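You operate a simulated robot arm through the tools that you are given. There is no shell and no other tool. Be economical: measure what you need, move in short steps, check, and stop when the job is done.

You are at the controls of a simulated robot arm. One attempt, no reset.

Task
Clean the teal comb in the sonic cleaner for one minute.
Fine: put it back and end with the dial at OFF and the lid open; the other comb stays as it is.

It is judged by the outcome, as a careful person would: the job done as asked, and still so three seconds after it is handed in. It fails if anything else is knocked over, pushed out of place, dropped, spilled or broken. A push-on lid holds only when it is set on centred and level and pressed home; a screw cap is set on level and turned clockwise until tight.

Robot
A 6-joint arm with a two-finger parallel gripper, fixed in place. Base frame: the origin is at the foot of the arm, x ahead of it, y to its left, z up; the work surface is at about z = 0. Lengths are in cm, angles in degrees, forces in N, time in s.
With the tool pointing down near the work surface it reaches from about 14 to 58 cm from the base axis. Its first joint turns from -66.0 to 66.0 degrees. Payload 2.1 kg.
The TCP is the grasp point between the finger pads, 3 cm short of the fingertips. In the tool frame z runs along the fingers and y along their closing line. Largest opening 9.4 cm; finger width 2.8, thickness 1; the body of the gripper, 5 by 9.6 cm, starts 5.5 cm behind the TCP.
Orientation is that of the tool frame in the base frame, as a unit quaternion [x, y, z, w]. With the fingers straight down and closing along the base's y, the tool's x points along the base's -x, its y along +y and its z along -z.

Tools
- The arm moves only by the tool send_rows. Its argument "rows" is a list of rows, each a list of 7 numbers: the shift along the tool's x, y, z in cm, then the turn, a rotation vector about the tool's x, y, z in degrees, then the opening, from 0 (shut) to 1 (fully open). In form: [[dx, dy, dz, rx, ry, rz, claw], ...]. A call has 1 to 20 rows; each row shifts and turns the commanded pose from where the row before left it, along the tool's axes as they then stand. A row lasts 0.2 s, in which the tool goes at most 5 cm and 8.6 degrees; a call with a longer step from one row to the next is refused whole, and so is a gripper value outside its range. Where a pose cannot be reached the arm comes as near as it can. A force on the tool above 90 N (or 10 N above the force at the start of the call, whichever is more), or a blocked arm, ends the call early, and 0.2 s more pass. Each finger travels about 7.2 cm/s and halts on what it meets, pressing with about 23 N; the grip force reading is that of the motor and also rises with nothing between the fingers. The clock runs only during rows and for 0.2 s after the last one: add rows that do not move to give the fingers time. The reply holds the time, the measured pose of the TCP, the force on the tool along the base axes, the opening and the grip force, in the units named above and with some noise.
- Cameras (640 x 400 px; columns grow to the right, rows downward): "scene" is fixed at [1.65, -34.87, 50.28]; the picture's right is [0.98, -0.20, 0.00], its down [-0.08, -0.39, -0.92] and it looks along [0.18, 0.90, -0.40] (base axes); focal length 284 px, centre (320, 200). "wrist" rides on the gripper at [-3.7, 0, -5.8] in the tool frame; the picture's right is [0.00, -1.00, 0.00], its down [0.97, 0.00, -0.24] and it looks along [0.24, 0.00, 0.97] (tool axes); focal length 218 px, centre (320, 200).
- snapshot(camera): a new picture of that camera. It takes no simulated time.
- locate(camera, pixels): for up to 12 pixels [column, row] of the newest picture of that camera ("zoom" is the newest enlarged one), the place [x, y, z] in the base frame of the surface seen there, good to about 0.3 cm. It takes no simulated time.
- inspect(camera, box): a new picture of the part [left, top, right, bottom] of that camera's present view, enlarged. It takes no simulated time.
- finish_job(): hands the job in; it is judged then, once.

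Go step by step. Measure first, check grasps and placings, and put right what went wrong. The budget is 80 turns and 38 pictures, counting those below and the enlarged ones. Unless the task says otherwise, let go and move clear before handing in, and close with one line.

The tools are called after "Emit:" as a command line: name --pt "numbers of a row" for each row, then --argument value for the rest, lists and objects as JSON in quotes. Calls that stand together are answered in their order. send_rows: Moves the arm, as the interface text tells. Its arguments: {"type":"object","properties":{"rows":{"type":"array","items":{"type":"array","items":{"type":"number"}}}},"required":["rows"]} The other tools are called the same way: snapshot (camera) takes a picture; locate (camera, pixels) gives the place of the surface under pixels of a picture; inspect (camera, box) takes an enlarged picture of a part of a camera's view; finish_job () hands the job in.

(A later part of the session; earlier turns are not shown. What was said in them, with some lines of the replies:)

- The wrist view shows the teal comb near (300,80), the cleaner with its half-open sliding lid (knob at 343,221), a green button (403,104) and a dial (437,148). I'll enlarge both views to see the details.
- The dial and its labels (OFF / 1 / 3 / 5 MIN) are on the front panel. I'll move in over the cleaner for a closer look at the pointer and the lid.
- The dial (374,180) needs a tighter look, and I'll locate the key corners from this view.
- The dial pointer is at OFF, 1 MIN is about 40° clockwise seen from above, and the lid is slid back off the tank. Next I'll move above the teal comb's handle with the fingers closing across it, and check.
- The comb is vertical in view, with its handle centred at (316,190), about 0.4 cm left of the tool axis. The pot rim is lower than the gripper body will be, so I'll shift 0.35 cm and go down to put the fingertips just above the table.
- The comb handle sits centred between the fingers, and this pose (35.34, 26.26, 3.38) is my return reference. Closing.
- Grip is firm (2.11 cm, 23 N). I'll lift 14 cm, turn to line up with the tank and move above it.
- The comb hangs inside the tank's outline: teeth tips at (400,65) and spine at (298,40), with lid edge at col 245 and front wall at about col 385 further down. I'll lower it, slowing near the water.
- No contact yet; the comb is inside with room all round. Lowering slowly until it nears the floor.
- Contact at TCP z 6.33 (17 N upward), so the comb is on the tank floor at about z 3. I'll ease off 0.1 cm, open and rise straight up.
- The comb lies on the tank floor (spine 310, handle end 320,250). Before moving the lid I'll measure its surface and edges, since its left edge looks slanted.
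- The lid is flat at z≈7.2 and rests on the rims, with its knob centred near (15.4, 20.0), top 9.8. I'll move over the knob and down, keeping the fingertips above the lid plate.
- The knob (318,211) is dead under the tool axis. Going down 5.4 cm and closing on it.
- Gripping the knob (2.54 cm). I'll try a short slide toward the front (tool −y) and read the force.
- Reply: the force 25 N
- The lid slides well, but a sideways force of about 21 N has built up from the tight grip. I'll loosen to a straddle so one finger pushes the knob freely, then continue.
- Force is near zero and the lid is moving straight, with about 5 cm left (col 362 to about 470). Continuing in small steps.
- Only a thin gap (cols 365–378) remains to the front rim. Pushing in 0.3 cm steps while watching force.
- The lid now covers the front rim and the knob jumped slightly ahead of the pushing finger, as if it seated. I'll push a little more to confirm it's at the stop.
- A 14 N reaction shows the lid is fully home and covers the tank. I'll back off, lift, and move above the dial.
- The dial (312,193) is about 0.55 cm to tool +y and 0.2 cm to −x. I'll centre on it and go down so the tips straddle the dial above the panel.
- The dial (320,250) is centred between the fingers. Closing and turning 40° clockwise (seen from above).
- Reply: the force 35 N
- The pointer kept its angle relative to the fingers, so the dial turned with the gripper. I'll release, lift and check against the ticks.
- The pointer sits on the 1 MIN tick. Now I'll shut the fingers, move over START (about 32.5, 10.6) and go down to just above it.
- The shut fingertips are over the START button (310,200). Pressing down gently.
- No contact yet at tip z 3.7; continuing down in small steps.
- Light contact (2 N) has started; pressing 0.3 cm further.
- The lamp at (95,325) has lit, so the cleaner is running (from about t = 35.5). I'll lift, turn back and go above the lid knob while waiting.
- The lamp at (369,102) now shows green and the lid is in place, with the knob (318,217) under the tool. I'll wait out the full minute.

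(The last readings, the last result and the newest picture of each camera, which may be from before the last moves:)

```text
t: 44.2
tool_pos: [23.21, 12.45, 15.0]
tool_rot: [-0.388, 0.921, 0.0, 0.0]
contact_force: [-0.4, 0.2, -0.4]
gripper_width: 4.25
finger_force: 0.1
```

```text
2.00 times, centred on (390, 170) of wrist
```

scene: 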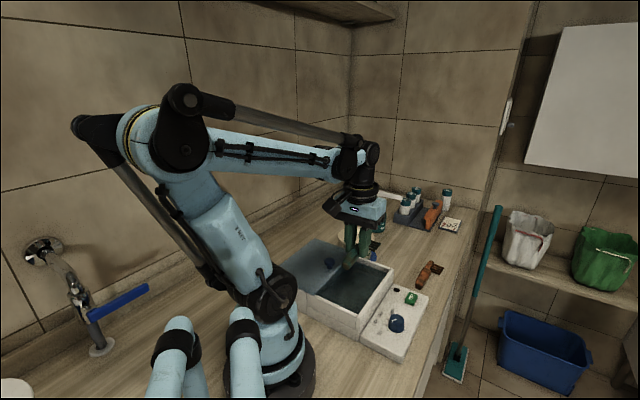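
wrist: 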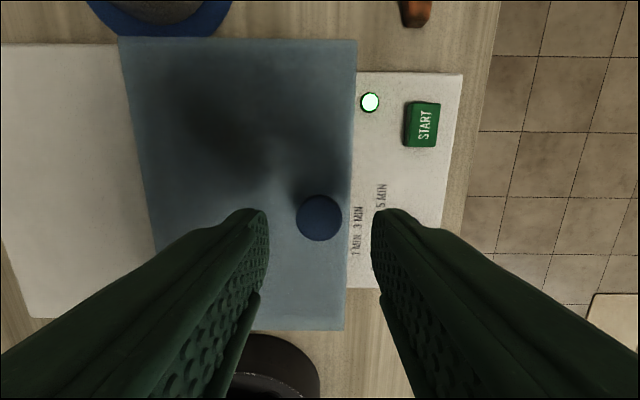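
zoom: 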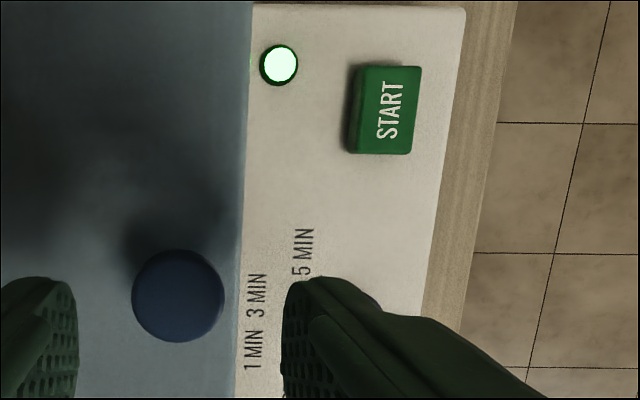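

The lamp is steady green. It may mean running or done, so I'll wait a full minute from the start to be safe.

Emit:
send_rows --pt "0 0 0 0 0 0 0.45" --pt "0 0 0 0 0 0 0.45" --pt "0 0 0 0 0 0 0.45" --pt "0 0 0 0 0 0 0.45" --pt "0 0 0 0 0 0 0.45" --pt "0 0 0 0 0 0 0.45" --pt "0 0 0 0 0 0 0.45" --pt "0 0 0 0 0 0 0.45" --pt "0 0 0 0 0 0 0.45" --pt "0 0 0 0 0 0 0.45" --pt "0 0 0 0 0 0 0.45" --pt "0 0 0 0 0 0 0.45" --pt "0 0 0 0 0 0 0.45" --pt "0 0 0 0 0 0 0.45" --pt "0 0 0 0 0 0 0.45" --pt "0 0 0 0 0 0 0.45" --pt "0 0 0 0 0 0 0.45" --pt "0 0 0 0 0 0 0.45" --pt "0 0 0 0 0 0 0.45" --pt "0 0 0 0 0 0 0.45"

Emit:
send_rows --pt "0 0 0 0 0 0 0.45" --pt "0 0 0 0 0 0 0.45" --pt "0 0 0 0 0 0 0.45" --pt "0 0 0 0 0 0 0.45" --pt "0 0 0 0 0 0 0.45" --pt "0 0 0 0 0 0 0.45" --pt "0 0 0 0 0 0 0.45" --pt "0 0 0 0 0 0 0.45" --pt "0 0 0 0 0 0 0.45" --pt "0 0 0 0 0 0 0.45" --pt "0 0 0 0 0 0 0.45" --pt "0 0 0 0 0 0 0.45" --pt "0 0 0 0 0 0 0.45" --pt "0 0 0 0 0 0 0.45" --pt "0 0 0 0 0 0 0.45" --pt "0 0 0 0 0 0 0.45" --pt "0 0 0 0 0 0 0.45" --pt "0 0 0 0 0 0 0.45" --pt "0 0 0 0 0 0 0.45" --pt "0 0 0 0 0 0 0.45"

Emit:
send_rows --pt "0 0 0 0 0 0 0.45" --pt "0 0 0 0 0 0 0.45" --pt "0 0 0 0 0 0 0.45" --pt "0 0 0 0 0 0 0.45" --pt "0 0 0 0 0 0 0.45" --pt "0 0 0 0 0 0 0.45" --pt "0 0 0 0 0 0 0.45" --pt "0 0 0 0 0 0 0.45" --pt "0 0 0 0 0 0 0.45" --pt "0 0 0 0 0 0 0.45" --pt "0 0 0 0 0 0 0.45" --pt "0 0 0 0 0 0 0.45" --pt "0 0 0 0 0 0 0.45" --pt "0 0 0 0 0 0 0.45" --pt "0 0 0 0 0 0 0.45" --pt "0 0 0 0 0 0 0.45" --pt "0 0 0 0 0 0 0.45" --pt "0 0 0 0 0 0 0.45" --pt "0 0 0 0 0 0 0.45" --pt "0 0 0 0 0 0 0.45"

Emit:
send_rows --pt "0 0 0 0 0 0 0.45" --pt "0 0 0 0 0 0 0.45" --pt "0 0 0 0 0 0 0.45" --pt "0 0 0 0 0 0 0.45" --pt "0 0 0 0 0 0 0.45" --pt "0 0 0 0 0 0 0.45" --pt "0 0 0 0 0 0 0.45" --pt "0 0 0 0 0 0 0.45" --pt "0 0 0 0 0 0 0.45" --pt "0 0 0 0 0 0 0.45" --pt "0 0 0 0 0 0 0.45" --pt "0 0 0 0 0 0 0.45" --pt "0 0 0 0 0 0 0.45" --pt "0 0 0 0 0 0 0.45" --pt "0 0 0 0 0 0 0.45" --pt "0 0 0 0 0 0 0.45" --pt "0 0 0 0 0 0 0.45" --pt "0 0 0 0 0 0 0.45" --pt "0 0 0 0 0 0 0.45" --pt "0 0 0 0 0 0 0.45"

Emit:
send_rows --pt "0 0 0 0 0 0 0.45" --pt "0 0 0 0 0 0 0.45" --pt "0 0 0 0 0 0 0.45" --pt "0 0 0 0 0 0 0.45" --pt "0 0 0 0 0 0 0.45" --pt "0 0 0 0 0 0 0.45" --pt "0 0 0 0 0 0 0.45" --pt "0 0 0 0 0 0 0.45" --pt "0 0 0 0 0 0 0.45" --pt "0 0 0 0 0 0 0.45" --pt "0 0 0 0 0 0 0.45" --pt "0 0 0 0 0 0 0.45" --pt "0 0 0 0 0 0 0.45" --pt "0 0 0 0 0 0 0.45" --pt "0 0 0 0 0 0 0.45" --pt "0 0 0 0 0 0 0.45" --pt "0 0 0 0 0 0 0.45" --pt "0 0 0 0 0 0 0.45" --pt "0 0 0 0 0 0 0.45" --pt "0 0 0 0 0 0 0.45"

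Emit:
send_rows --pt "0 0 0 0 0 0 0.45" --pt "0 0 0 0 0 0 0.45" --pt "0 0 0 0 0 0 0.45" --pt "0 0 0 0 0 0 0.45" --pt "0 0 0 0 0 0 0.45" --pt "0 0 0 0 0 0 0.45" --pt "0 0 0 0 0 0 0.45" --pt "0 0 0 0 0 0 0.45" --pt "0 0 0 0 0 0 0.45" --pt "0 0 0 0 0 0 0.45" --pt "0 0 0 0 0 0 0.45" --pt "0 0 0 0 0 0 0.45" --pt "0 0 0 0 0 0 0.45" --pt "0 0 0 0 0 0 0.45" --pt "0 0 0 0 0 0 0.45" --pt "0 0 0 0 0 0 0.45" --pt "0 0 0 0 0 0 0.45" --pt "0 0 0 0 0 0 0.45" --pt "0 0 0 0 0 0 0.45" --pt "0 0 0 0 0 0 0.45"

Emit:
send_rows --pt "0 0 0 0 0 0 0.45" --pt "0 0 0 0 0 0 0.45" --pt "0 0 0 0 0 0 0.45" --pt "0 0 0 0 0 0 0.45" --pt "0 0 0 0 0 0 0.45" --pt "0 0 0 0 0 0 0.45" --pt "0 0 0 0 0 0 0.45" --pt "0 0 0 0 0 0 0.45" --pt "0 0 0 0 0 0 0.45" --pt "0 0 0 0 0 0 0.45" --pt "0 0 0 0 0 0 0.45" --pt "0 0 0 0 0 0 0.45" --pt "0 0 0 0 0 0 0.45" --pt "0 0 0 0 0 0 0.45" --pt "0 0 0 0 0 0 0.45" --pt "0 0 0 0 0 0 0.45" --pt "0 0 0 0 0 0 0.45" --pt "0 0 0 0 0 0 0.45" --pt "0 0 0 0 0 0 0.45" --pt "0 0 0 0 0 0 0.45"

Emit:
send_rows --pt "0 0 0 0 0 0 0.45" --pt "0 0 0 0 0 0 0.45" --pt "0 0 0 0 0 0 0.45" --pt "0 0 0 0 0 0 0.45" --pt "0 0 0 0 0 0 0.45" --pt "0 0 0 0 0 0 0.45" --pt "0 0 0 0 0 0 0.45" --pt "0 0 0 0 0 0 0.45" --pt "0 0 0 0 0 0 0.45" --pt "0 0 0 0 0 0 0.45" --pt "0 0 0 0 0 0 0.45" --pt "0 0 0 0 0 0 0.45" --pt "0 0 0 0 0 0 0.45" --pt "0 0 0 0 0 0 0.45" --pt "0 0 0 0 0 0 0.45" --pt "0 0 0 0 0 0 0.45" --pt "0 0 0 0 0 0 0.45" --pt "0 0 0 0 0 0 0.45" --pt "0 0 0 0 0 0 0.45" --pt "0 0 0 0 0 0 0.45"

Emit:
send_rows --pt "0 0 0 0 0 0 0.45" --pt "0 0 0 0 0 0 0.45" --pt "0 0 0 0 0 0 0.45" --pt "0 0 0 0 0 0 0.45" --pt "0 0 0 0 0 0 0.45" --pt "0 0 0 0 0 0 0.45" --pt "0 0 0 0 0 0 0.45" --pt "0 0 0 0 0 0 0.45" --pt "0 0 0 0 0 0 0.45" --pt "0 0 0 0 0 0 0.45" --pt "0 0 0 0 0 0 0.45" --pt "0 0 0 0 0 0 0.45" --pt "0 0 0 0 0 0 0.45" --pt "0 0 0 0 0 0 0.45" --pt "0 0 0 0 0 0 0.45" --pt "0 0 0 0 0 0 0.45" --pt "0 0 0 0 0 0 0.45" --pt "0 0 0 0 0 0 0.45" --pt "0 0 0 0 0 0 0.45" --pt "0 0 0 0 0 0 0.45"

Emit:
send_rows --pt "0 0 0 0 0 0 0.45" --pt "0 0 0 0 0 0 0.45" --pt "0 0 0 0 0 0 0.45" --pt "0 0 0 0 0 0 0.45" --pt "0 0 0 0 0 0 0.45" --pt "0 0 0 0 0 0 0.45" --pt "0 0 0 0 0 0 0.45" --pt "0 0 0 0 0 0 0.45" --pt "0 0 0 0 0 0 0.45" --pt "0 0 0 0 0 0 0.45" --pt "0 0 0 0 0 0 0.45" --pt "0 0 0 0 0 0 0.45" --pt "0 0 0 0 0 0 0.45" --pt "0 0 0 0 0 0 0.45" --pt "0 0 0 0 0 0 0.45" --pt "0 0 0 0 0 0 0.45" --pt "0 0 0 0 0 0 0.45" --pt "0 0 0 0 0 0 0.45" --pt "0 0 0 0 0 0 0.45" --pt "0 0 0 0 0 0 0.45"

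Emit:
send_rows --pt "0 0 0 0 0 0 0.45" --pt "0 0 0 0 0 0 0.45" --pt "0 0 0 0 0 0 0.45" --pt "0 0 0 0 0 0 0.45" --pt "0 0 0 0 0 0 0.45" --pt "0 0 0 0 0 0 0.45" --pt "0 0 0 0 0 0 0.45" --pt "0 0 0 0 0 0 0.45" --pt "0 0 0 0 0 0 0.45" --pt "0 0 0 0 0 0 0.45" --pt "0 0 0 0 0 0 0.45" --pt "0 0 0 0 0 0 0.45" --pt "0 0 0 0 0 0 0.45" --pt "0 0 0 0 0 0 0.45" --pt "0 0 0 0 0 0 0.45" --pt "0 0 0 0 0 0 0.45" --pt "0 0 0 0 0 0 0.45" --pt "0 0 0 0 0 0 0.45" --pt "0 0 0 0 0 0 0.45" --pt "0 0 0 0 0 0 0.45"

Emit:
send_rows --pt "0 0 0 0 0 0 0.45" --pt "0 0 0 0 0 0 0.45" --pt "0 0 0 0 0 0 0.45" --pt "0 0 0 0 0 0 0.45" --pt "0 0 0 0 0 0 0.45" --pt "0 0 0 0 0 0 0.45" --pt "0 0 0 0 0 0 0.45" --pt "0 0 0 0 0 0 0.45" --pt "0 0 0 0 0 0 0.45" --pt "0 0 0 0 0 0 0.45" --pt "0 0 0 0 0 0 0.45" --pt "0 0 0 0 0 0 0.45" --pt "0 0 0 0 0 0 0.45" --pt "0 0 0 0 0 0 0.45" --pt "0 0 0 0 0 0 0.45"

Emit:
snapshot --camera "wrist"

```text
t: 48.4
tool_pos: [23.27, 12.42, 14.87]
tool_rot: [-0.388, 0.922, 0.0, 0.0]
contact_force: [-0.4, -0.4, -0.2]
gripper_width: 4.23
finger_force: 0.2
```

```text
t: 52.6
tool_pos: [23.13, 12.41, 14.88]
tool_rot: [-0.387, 0.922, -0.001, 0.001]
contact_force: [-0.4, -0.3, 0.1]
gripper_width: 4.22
finger_force: 0.0
```

```text
t: 56.8
tool_pos: [23.1, 12.44, 14.91]
tool_rot: [-0.389, 0.921, 0.0, 0.0]
contact_force: [0.4, -0.5, 0.2]
gripper_width: 4.21
finger_force: 0.1
```

```text
t: 61.0
tool_pos: [23.2, 12.52, 15.01]
tool_rot: [-0.388, 0.922, -0.001, 0.001]
contact_force: [-0.5, 0.7, -0.5]
gripper_width: 4.2
finger_force: 0.1
```

```text
t: 65.2
tool_pos: [23.07, 12.53, 14.98]
tool_rot: [-0.389, 0.921, 0.0, 0.0]
contact_force: [-0.8, 0.2, 0.2]
gripper_width: 4.22
finger_force: 0.1
```

```text
t: 69.4
tool_pos: [23.15, 12.52, 14.87]
tool_rot: [-0.389, 0.921, 0.0, 0.001]
contact_force: [-0.2, -0.4, 0.8]
gripper_width: 4.24
finger_force: 0.1
```

```text
t: 73.6
tool_pos: [23.12, 12.46, 14.96]
tool_rot: [-0.389, 0.921, 0.0, -0.001]
contact_force: [0.1, -0.2, 0.3]
gripper_width: 4.23
finger_force: 0.0
```

```text
t: 77.8
tool_pos: [23.08, 12.47, 14.94]
tool_rot: [-0.388, 0.922, 0.0, 0.0]
contact_force: [0.2, 0.0, 0.5]
gripper_width: 4.23
finger_force: 0.1
```

```text
t: 82.0
tool_pos: [23.23, 12.49, 15.02]
tool_rot: [-0.388, 0.921, 0.0, 0.0]
contact_force: [-0.4, 0.1, 0.9]
gripper_width: 4.21
finger_force: 0.1
```

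```text
t: 86.2
tool_pos: [23.21, 12.54, 14.89]
tool_rot: [-0.388, 0.922, 0.001, 0.0]
contact_force: [-1.8, 0.8, -0.2]
gripper_width: 4.24
finger_force: 0.1
```

```text
t: 90.4
tool_pos: [23.22, 12.47, 14.9]
tool_rot: [-0.388, 0.922, -0.001, -0.001]
contact_force: [0.9, 0.1, -0.5]
gripper_width: 4.24
finger_force: 0.2
```

```text
t: 93.6
tool_pos: [23.2, 12.56, 14.99]
tool_rot: [-0.388, 0.922, 0.0, 0.0]
contact_force: [-0.5, 0.5, 0.6]
gripper_width: 4.22
finger_force: 0.0
```

```text
7 pictures are left
```

wrist: 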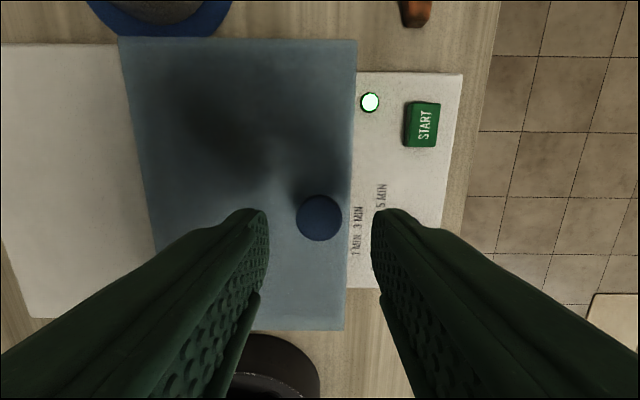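

About 58 s have passed and the lamp is still green. I'll wait 4 s more, then lower over the knob (318,217) and straddle it.

Emit:
send_rows --pt "0 0 0 0 0 0 0.45" --pt "0 0 0 0 0 0 0.45" --pt "0 0 0 0 0 0 0.45" --pt "0 0 0 0 0 0 0.45" --pt "0 0 0 0 0 0 0.45" --pt "0 0 0 0 0 0 0.45" --pt "0 0 0 0 0 0 0.45" --pt "0 0 0 0 0 0 0.45" --pt "0 0 0 0 0 0 0.45" --pt "0 0 0 0 0 0 0.45" --pt "0 0 0 0 0 0 0.45" --pt "0 0 0 0 0 0 0.45" --pt "0 0 0 0 0 0 0.45" --pt "0 0 0 0 0 0 0.45" --pt "0 0 0 0 0 0 0.45" --pt "0 0 0 0 0 0 0.45" --pt "0 0 1.5 0 0 0 0.45" --pt "0 0 1.5 0 0 0 0.45" --pt "0 0 1 0 0 0 0.45" --pt "0 0 0 0 0 0 0.34"

Emit:
send_rows --pt "0 0.5 0 0 0 0 0.34" --pt "0 0.7 0 0 0 0 0.34" --pt "0 0.7 0 0 0 0 0.34" --pt "0 0.7 0 0 0 0 0.34" --pt "0 0.7 0 0 0 0 0.34" --pt "0 0.7 0 0 0 0 0.34" --pt "0 0.7 0 0 0 0 0.34" --pt "0 0.7 0 0 0 0 0.34" --pt "0 0 0 0 0 0 0.34"

```text
t: 97.8
tool_pos: [23.07, 12.45, 10.9]
tool_rot: [-0.388, 0.922, 0.0, -0.001]
contact_force: [-0.3, 0.0, 0.0]
gripper_width: 3.21
finger_force: 0.0
```

```text
t: 99.8
tool_pos: [19.22, 16.28, 11.08]
tool_rot: [-0.388, 0.921, 0.0, 0.0]
contact_force: [0.5, -0.6, 0.2]
gripper_width: 3.22
finger_force: 0.2
```

The lid is sliding back with no resistance. Continuing to its original open position.

Emit:
send_rows --pt "0 0.7 0 0 0 0 0.34" --pt "0 0.7 0 0 0 0 0.34" --pt "0 0.7 0 0 0 0 0.34" --pt "0 0.7 0 0 0 0 0.34" --pt "0 0.7 0 0 0 0 0.34" --pt "0 0.7 0 0 0 0 0.34" --pt "0 0.7 0 0 0 0 0.34" --pt "0 0.5 0 0 0 0 0.34" --pt "0 0 0 0 0 0 0.34"

Emit:
send_rows --pt "0 0.3 0 0 0 0 0.34" --pt "0 0.1 0 0 0 0 0.34" --pt "0 0 0 0 0 0 0.34"

```text
t: 101.8
tool_pos: [15.47, 20.0, 11.01]
tool_rot: [-0.388, 0.922, 0.0, 0.0]
contact_force: [0.6, -0.3, 1.1]
gripper_width: 3.21
finger_force: 0.3
```

```text
t: 102.6
tool_pos: [15.16, 20.31, 10.92]
tool_rot: [-0.388, 0.922, 0.001, 0.0]
contact_force: [0.0, 0.1, -1.6]
gripper_width: 3.25
finger_force: 0.0
```

At the original open position. One slight further push to check for the end stop, then back off and rise for a look at the comb.

Emit:
send_rows --pt "0 0.2 0 0 0 0 0.34" --pt "0 0 0 0 0 0 0.34"

Emit:
send_rows --pt "0 -0.4 0 0 0 0 0.4" --pt "0 0 -2 0 0 0 0.45" --pt "0 0 -3.4 0 0 0 0.45" --pt "0.25 -2.2 0 0 0 0 0.45" --pt "0.25 -2.2 0 0 0 0 0.45" --pt "0.25 -2.2 0 0 0 0 0.45" --pt "0 0 0 0 0 0 0.45"

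Emit:
snapshot --camera "wrist"

```text
t: 103.2
tool_pos: [14.99, 20.43, 11.01]
tool_rot: [-0.388, 0.922, 0.0, 0.001]
contact_force: [0.1, 0.4, 0.6]
gripper_width: 3.2
finger_force: 0.2
```

```text
t: 104.8
tool_pos: [19.56, 14.81, 16.53]
tool_rot: [-0.389, 0.921, -0.001, 0.0]
contact_force: [-0.4, -0.6, 0.2]
gripper_width: 4.23
finger_force: 0.1
```

```text
6 pictures are left
```

wrist: 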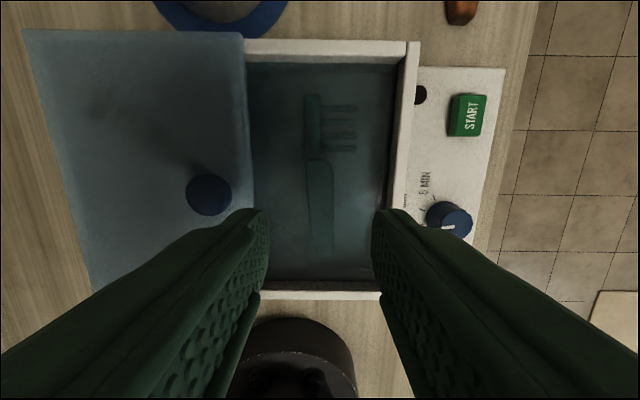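

Lid open, lamp off and the comb looks clean at (320,200), directly under the tool axis. Going down to the earlier depth and gripping it.

Emit:
send_rows --pt "0 0 2.5 0 0 0 0.45" --pt "0 0 2.5 0 0 0 0.45" --pt "0 0 2.5 0 0 0 0.45" --pt "0 0 1.5 0 0 0 0.45" --pt "0 0 0.7 0 0 0 0.45" --pt "0 0 0.35 0 0 0 0.45" --pt "0 0 0 0 0 0 0.45" --pt "0 0 0 0 0 0 0" --pt "0 0 0 0 0 0 0" --pt "0 0 0 0 0 0 0" --pt "0 0 0 0 0 0 0"

```text
t: 107.2
tool_pos: [19.5, 15.1, 6.34]
tool_rot: [-0.388, 0.921, 0.0, 0.0]
contact_force: [0.3, -0.2, 0.2]
gripper_width: 2.08
finger_force: 22.4
```

Gripped (2.08 cm). Lifting straight out, then travelling back above the comb's original spot and restoring its angle.

Emit:
send_rows --pt "0 0 -1.5 0 0 0 0" --pt "0 0 -2.5 0 0 0 0" --pt "0 0 -2.5 0 0 0 0" --pt "0 0 -2.5 0 0 0 0" --pt "0 0 -2 0 0 0 0" --pt "-2.74 -0.5 0 0 0 0 0" --pt "-2.74 -0.5 0 0 0 0 0" --pt "-2.74 -0.5 0 0 0 0 0" --pt "-2.74 -0.5 0 0 0 0 0" --pt "-2.74 -0.5 0 0 0 0 0" --pt "-2.74 -0.5 0 0 0 0 0" --pt "-2.74 -0.5 0 0 0 0 0" --pt "0 0 0 0 0 -4.9 0" --pt "0 0 0 0 0 -4.9 0" --pt "0 0 0 0 0 0 0"

Emit:
snapshot --camera "wrist"

```text
t: 110.4
tool_pos: [35.31, 26.25, 17.44]
tool_rot: [-0.467, 0.884, 0.0, 0.0]
contact_force: [-0.1, 0.8, -0.2]
gripper_width: 2.1
finger_force: 23.1
```

```text
5 pictures are left
```

wrist: 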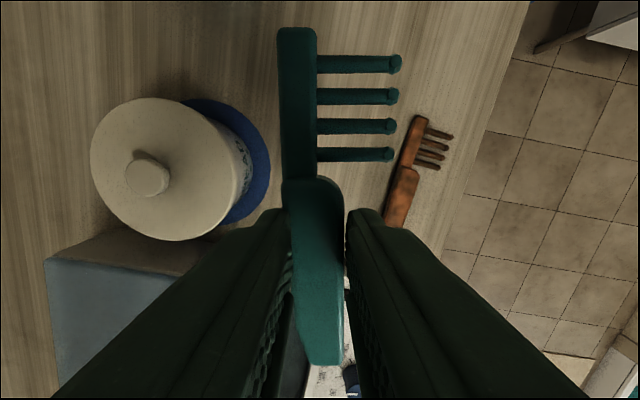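

The comb is spotless and its pose in the grip matches the first pick. Lowering to the table at the original spot.

Emit:
send_rows --pt "0 0 3 0 0 0 0" --pt "0 0 3 0 0 0 0" --pt "0 0 3 0 0 0 0" --pt "0 0 3 0 0 0 0" --pt "0 0 1.2 0 0 0 0" --pt "0 0 0.5 0 0 0 0" --pt "0 0 0 0 0 0 0"

```text
t: 112.0
tool_pos: [35.3, 26.24, 3.65]
tool_rot: [-0.466, 0.885, 0.0, 0.001]
contact_force: [0.3, -0.2, 0.5]
gripper_width: 2.09
finger_force: 22.7
```

Emit:
send_rows --pt "0 0 0.15 0 0 0 0" --pt "0 0 0.1 0 0 0 0" --pt "0 0 0 0 0 0 0"

```text
t: 112.8
tool_pos: [35.37, 26.27, 3.54]
tool_rot: [-0.466, 0.885, 0.0, 0.0]
contact_force: [0.6, -0.5, -0.1]
gripper_width: 2.09
finger_force: 23.5
```

No contact yet at z≈3.45; going a touch lower until the table answers.

Emit:
send_rows --pt "0 0 0.1 0 0 0 0" --pt "0 0 0 0 0 0 0"

Emit:
send_rows --pt "0 0 0.08 0 0 0 0" --pt "0 0 0 0 0 0 0"

```text
t: 113.4
tool_pos: [35.49, 26.18, 3.54]
tool_rot: [-0.465, 0.885, 0.0, 0.0]
contact_force: [-0.6, -0.8, 4.3]
gripper_width: 2.1
finger_force: 22.9
```

```text
t: 114.0
tool_pos: [35.34, 26.24, 3.26]
tool_rot: [-0.467, 0.884, -0.001, 0.0]
contact_force: [-2.4, 1.0, 18.6]
gripper_width: 2.07
finger_force: 22.4
```

The comb is on the table (18 N). Easing off, releasing, rising, and taking a look before going to the dial.

Emit:
send_rows --pt "0 0 -0.1 0 0 0 0" --pt "0 0 0 0 0 0 0.2" --pt "0 0 0 0 0 0 0.4" --pt "0 0 0 0 0 0 0.55" --pt "0 0 0 0 0 0 0.55" --pt "0 0 -2 0 0 0 0.55" --pt "0 0 -3 0 0 0 0.55" --pt "0 0 -3.5 0 0 0 0.55" --pt "0 0 -3.5 0 0 0 0.55" --pt "0 0 -2.8 0 0 0 0.55" --pt "0 0 0 0 0 0 0.55"

Emit:
snapshot --camera "wrist"

```text
t: 116.4
tool_pos: [35.25, 26.31, 18.18]
tool_rot: [-0.466, 0.885, 0.0, 0.0]
contact_force: [0.1, 0.2, -0.1]
gripper_width: 5.17
finger_force: 0.1
```

```text
4 pictures are left
```

wrist: 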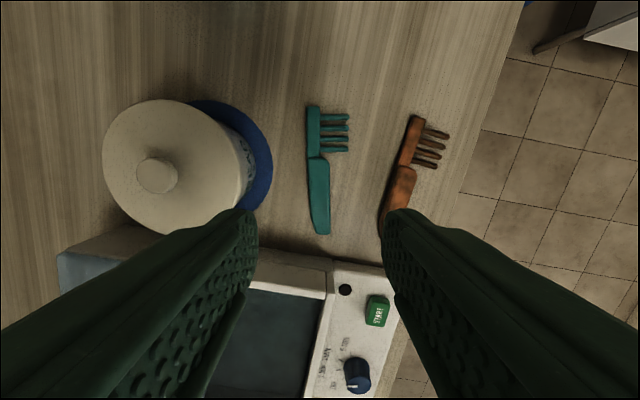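

The clean comb is back within a few mm of where it was; the other comb is untouched. Now to the dial, with yaw set so I can turn it back counter-clockwise.

Emit:
send_rows --pt "0 0 0 0 0 7.2 0.5" --pt "0 0 0 0 0 7.2 0.5" --pt "0 0 0 0 0 7.2 0.5" --pt "0 0 0 0 0 7.1 0.5" --pt "0 0 0 0 0 7.1 0.5" --pt "0 0 0 0 0 7.1 0.5" --pt "0 0 0 0 0 7.1 0.5" --pt "1.87 -3.42 0 0 0 0 0.5" --pt "1.87 -3.42 0 0 0 0 0.5" --pt "1.87 -3.42 0 0 0 0 0.5" --pt "1.87 -3.42 0 0 0 0 0.5" --pt "1.86 -3.42 0 0 0 0 0.5" --pt "1.86 -3.42 0 0 0 0 0.5" --pt "0 0 3.5 0 0 0 0.5" --pt "0 0 0 0 0 0 0.5"

Emit:
inspect --camera "wrist" --box '[240, 100, 400, 260]'

```text
t: 119.6
tool_pos: [25.95, 4.78, 14.59]
tool_rot: [-0.047, 0.999, 0.0, 0.0]
contact_force: [-0.7, 0.0, 0.6]
gripper_width: 4.7
finger_force: 0.0
```

```text
2.50 times, centred on (320, 180) of wrist
```

zoom: 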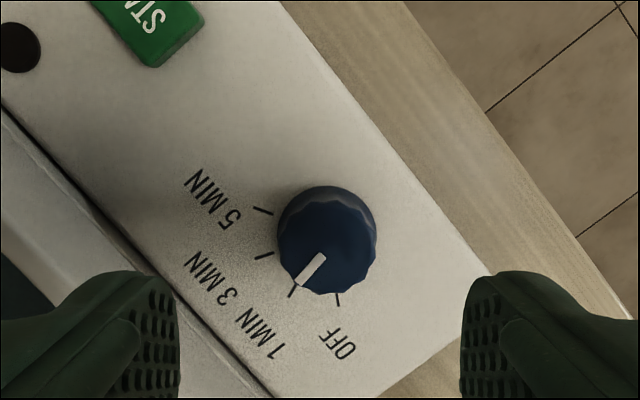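

The dial (327,245 in zoom) is still at 1 MIN and nearly centred. Lowering, gripping, and turning 41° counter-clockwise to OFF.

Emit:
send_rows --pt "0 -0.15 2.5 0 0 0 0.5" --pt "0 0 2.5 0 0 0 0.5" --pt "0 0 2 0 0 0 0.5" --pt "0 0 1.05 0 0 0 0.5" --pt "0 0 0 0 0 0 0.5" --pt "0 0 0 0 0 0 0" --pt "0 0 0 0 0 0 0" --pt "0 0 0 0 0 0 0" --pt "0 0 0 0 0 0 0" --pt "0 0 0 0 0 -8.2 0" --pt "0 0 0 0 0 -8.2 0" --pt "0 0 0 0 0 -8.2 0" --pt "0 0 0 0 0 -8.2 0" --pt "0 0 0 0 0 -8.2 0" --pt "0 0 0 0 0 0 0"

Emit:
send_rows --pt "0 0 0 0 0 0 0.3" --pt "0 0 0 0 0 0 0.5" --pt "0 0 0 0 0 0 0.5" --pt "0 0 -2 0 0 0 0.5" --pt "0 0 -3 0 0 0 0.5" --pt "0 0 -3.5 0 0 0 0.5" --pt "0 0 0 0 0 0 0.5"

Emit:
inspect --camera "wrist" --box '[240, 100, 400, 260]'

```text
t: 122.8
tool_pos: [26.06, 4.8, 6.62]
tool_rot: [-0.397, 0.918, 0.003, 0.0]
contact_force: [-15.0, 23.9, 22.0]
gripper_width: 2.92
finger_force: 44.8
```

```text
t: 124.4
tool_pos: [26.32, 4.6, 15.1]
tool_rot: [-0.395, 0.919, 0.0, 0.0]
contact_force: [0.9, 0.2, 0.2]
gripper_width: 4.72
finger_force: 0.1
```

```text
2.50 times, centred on (320, 180) of wrist
```

zoom: 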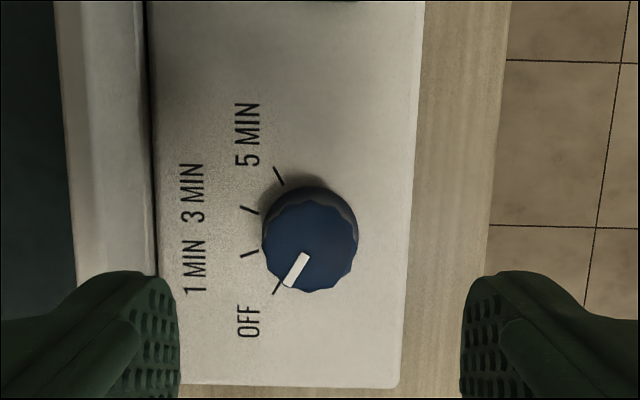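

The pointer lines up with the OFF tick. I'll raise clear and take a final scene picture.

Emit:
send_rows --pt "0 0 -3 0 0 0 0.5" --pt "0 0 -3 0 0 0 0.5" --pt "0 0 -3 0 0 0 0.5" --pt "0 0 0 0 0 0 0.5"

Emit:
inspect --camera "scene" --box '[270, 180, 470, 360]'

```text
t: 125.4
tool_pos: [26.2, 4.24, 24.1]
tool_rot: [-0.395, 0.919, 0.0, 0.0]
contact_force: [0.3, 0.0, 0.5]
gripper_width: 4.68
finger_force: 0.1
```

```text
2.22 times, centred on (370, 270) of scene
```

zoom: 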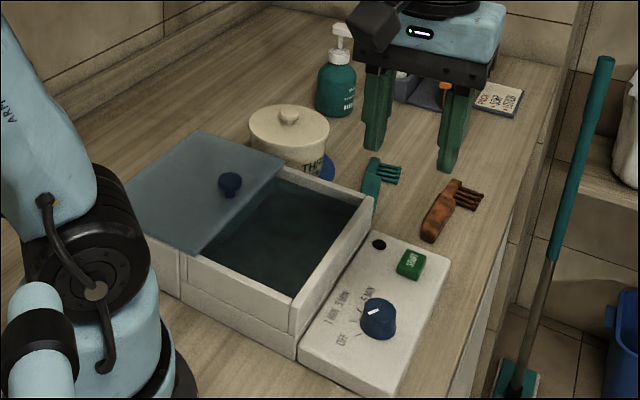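

The final view shows the lid open, the lamp off, the clean teal comb back in its place and everything else undisturbed. Handing in.

Emit:
finish_job

```text
The job is handed in.
```

The teal comb had its one-minute clean and is back within about half a centimetre of its original spot. The dial is at OFF, the lid is open, and the other comb is untouched.
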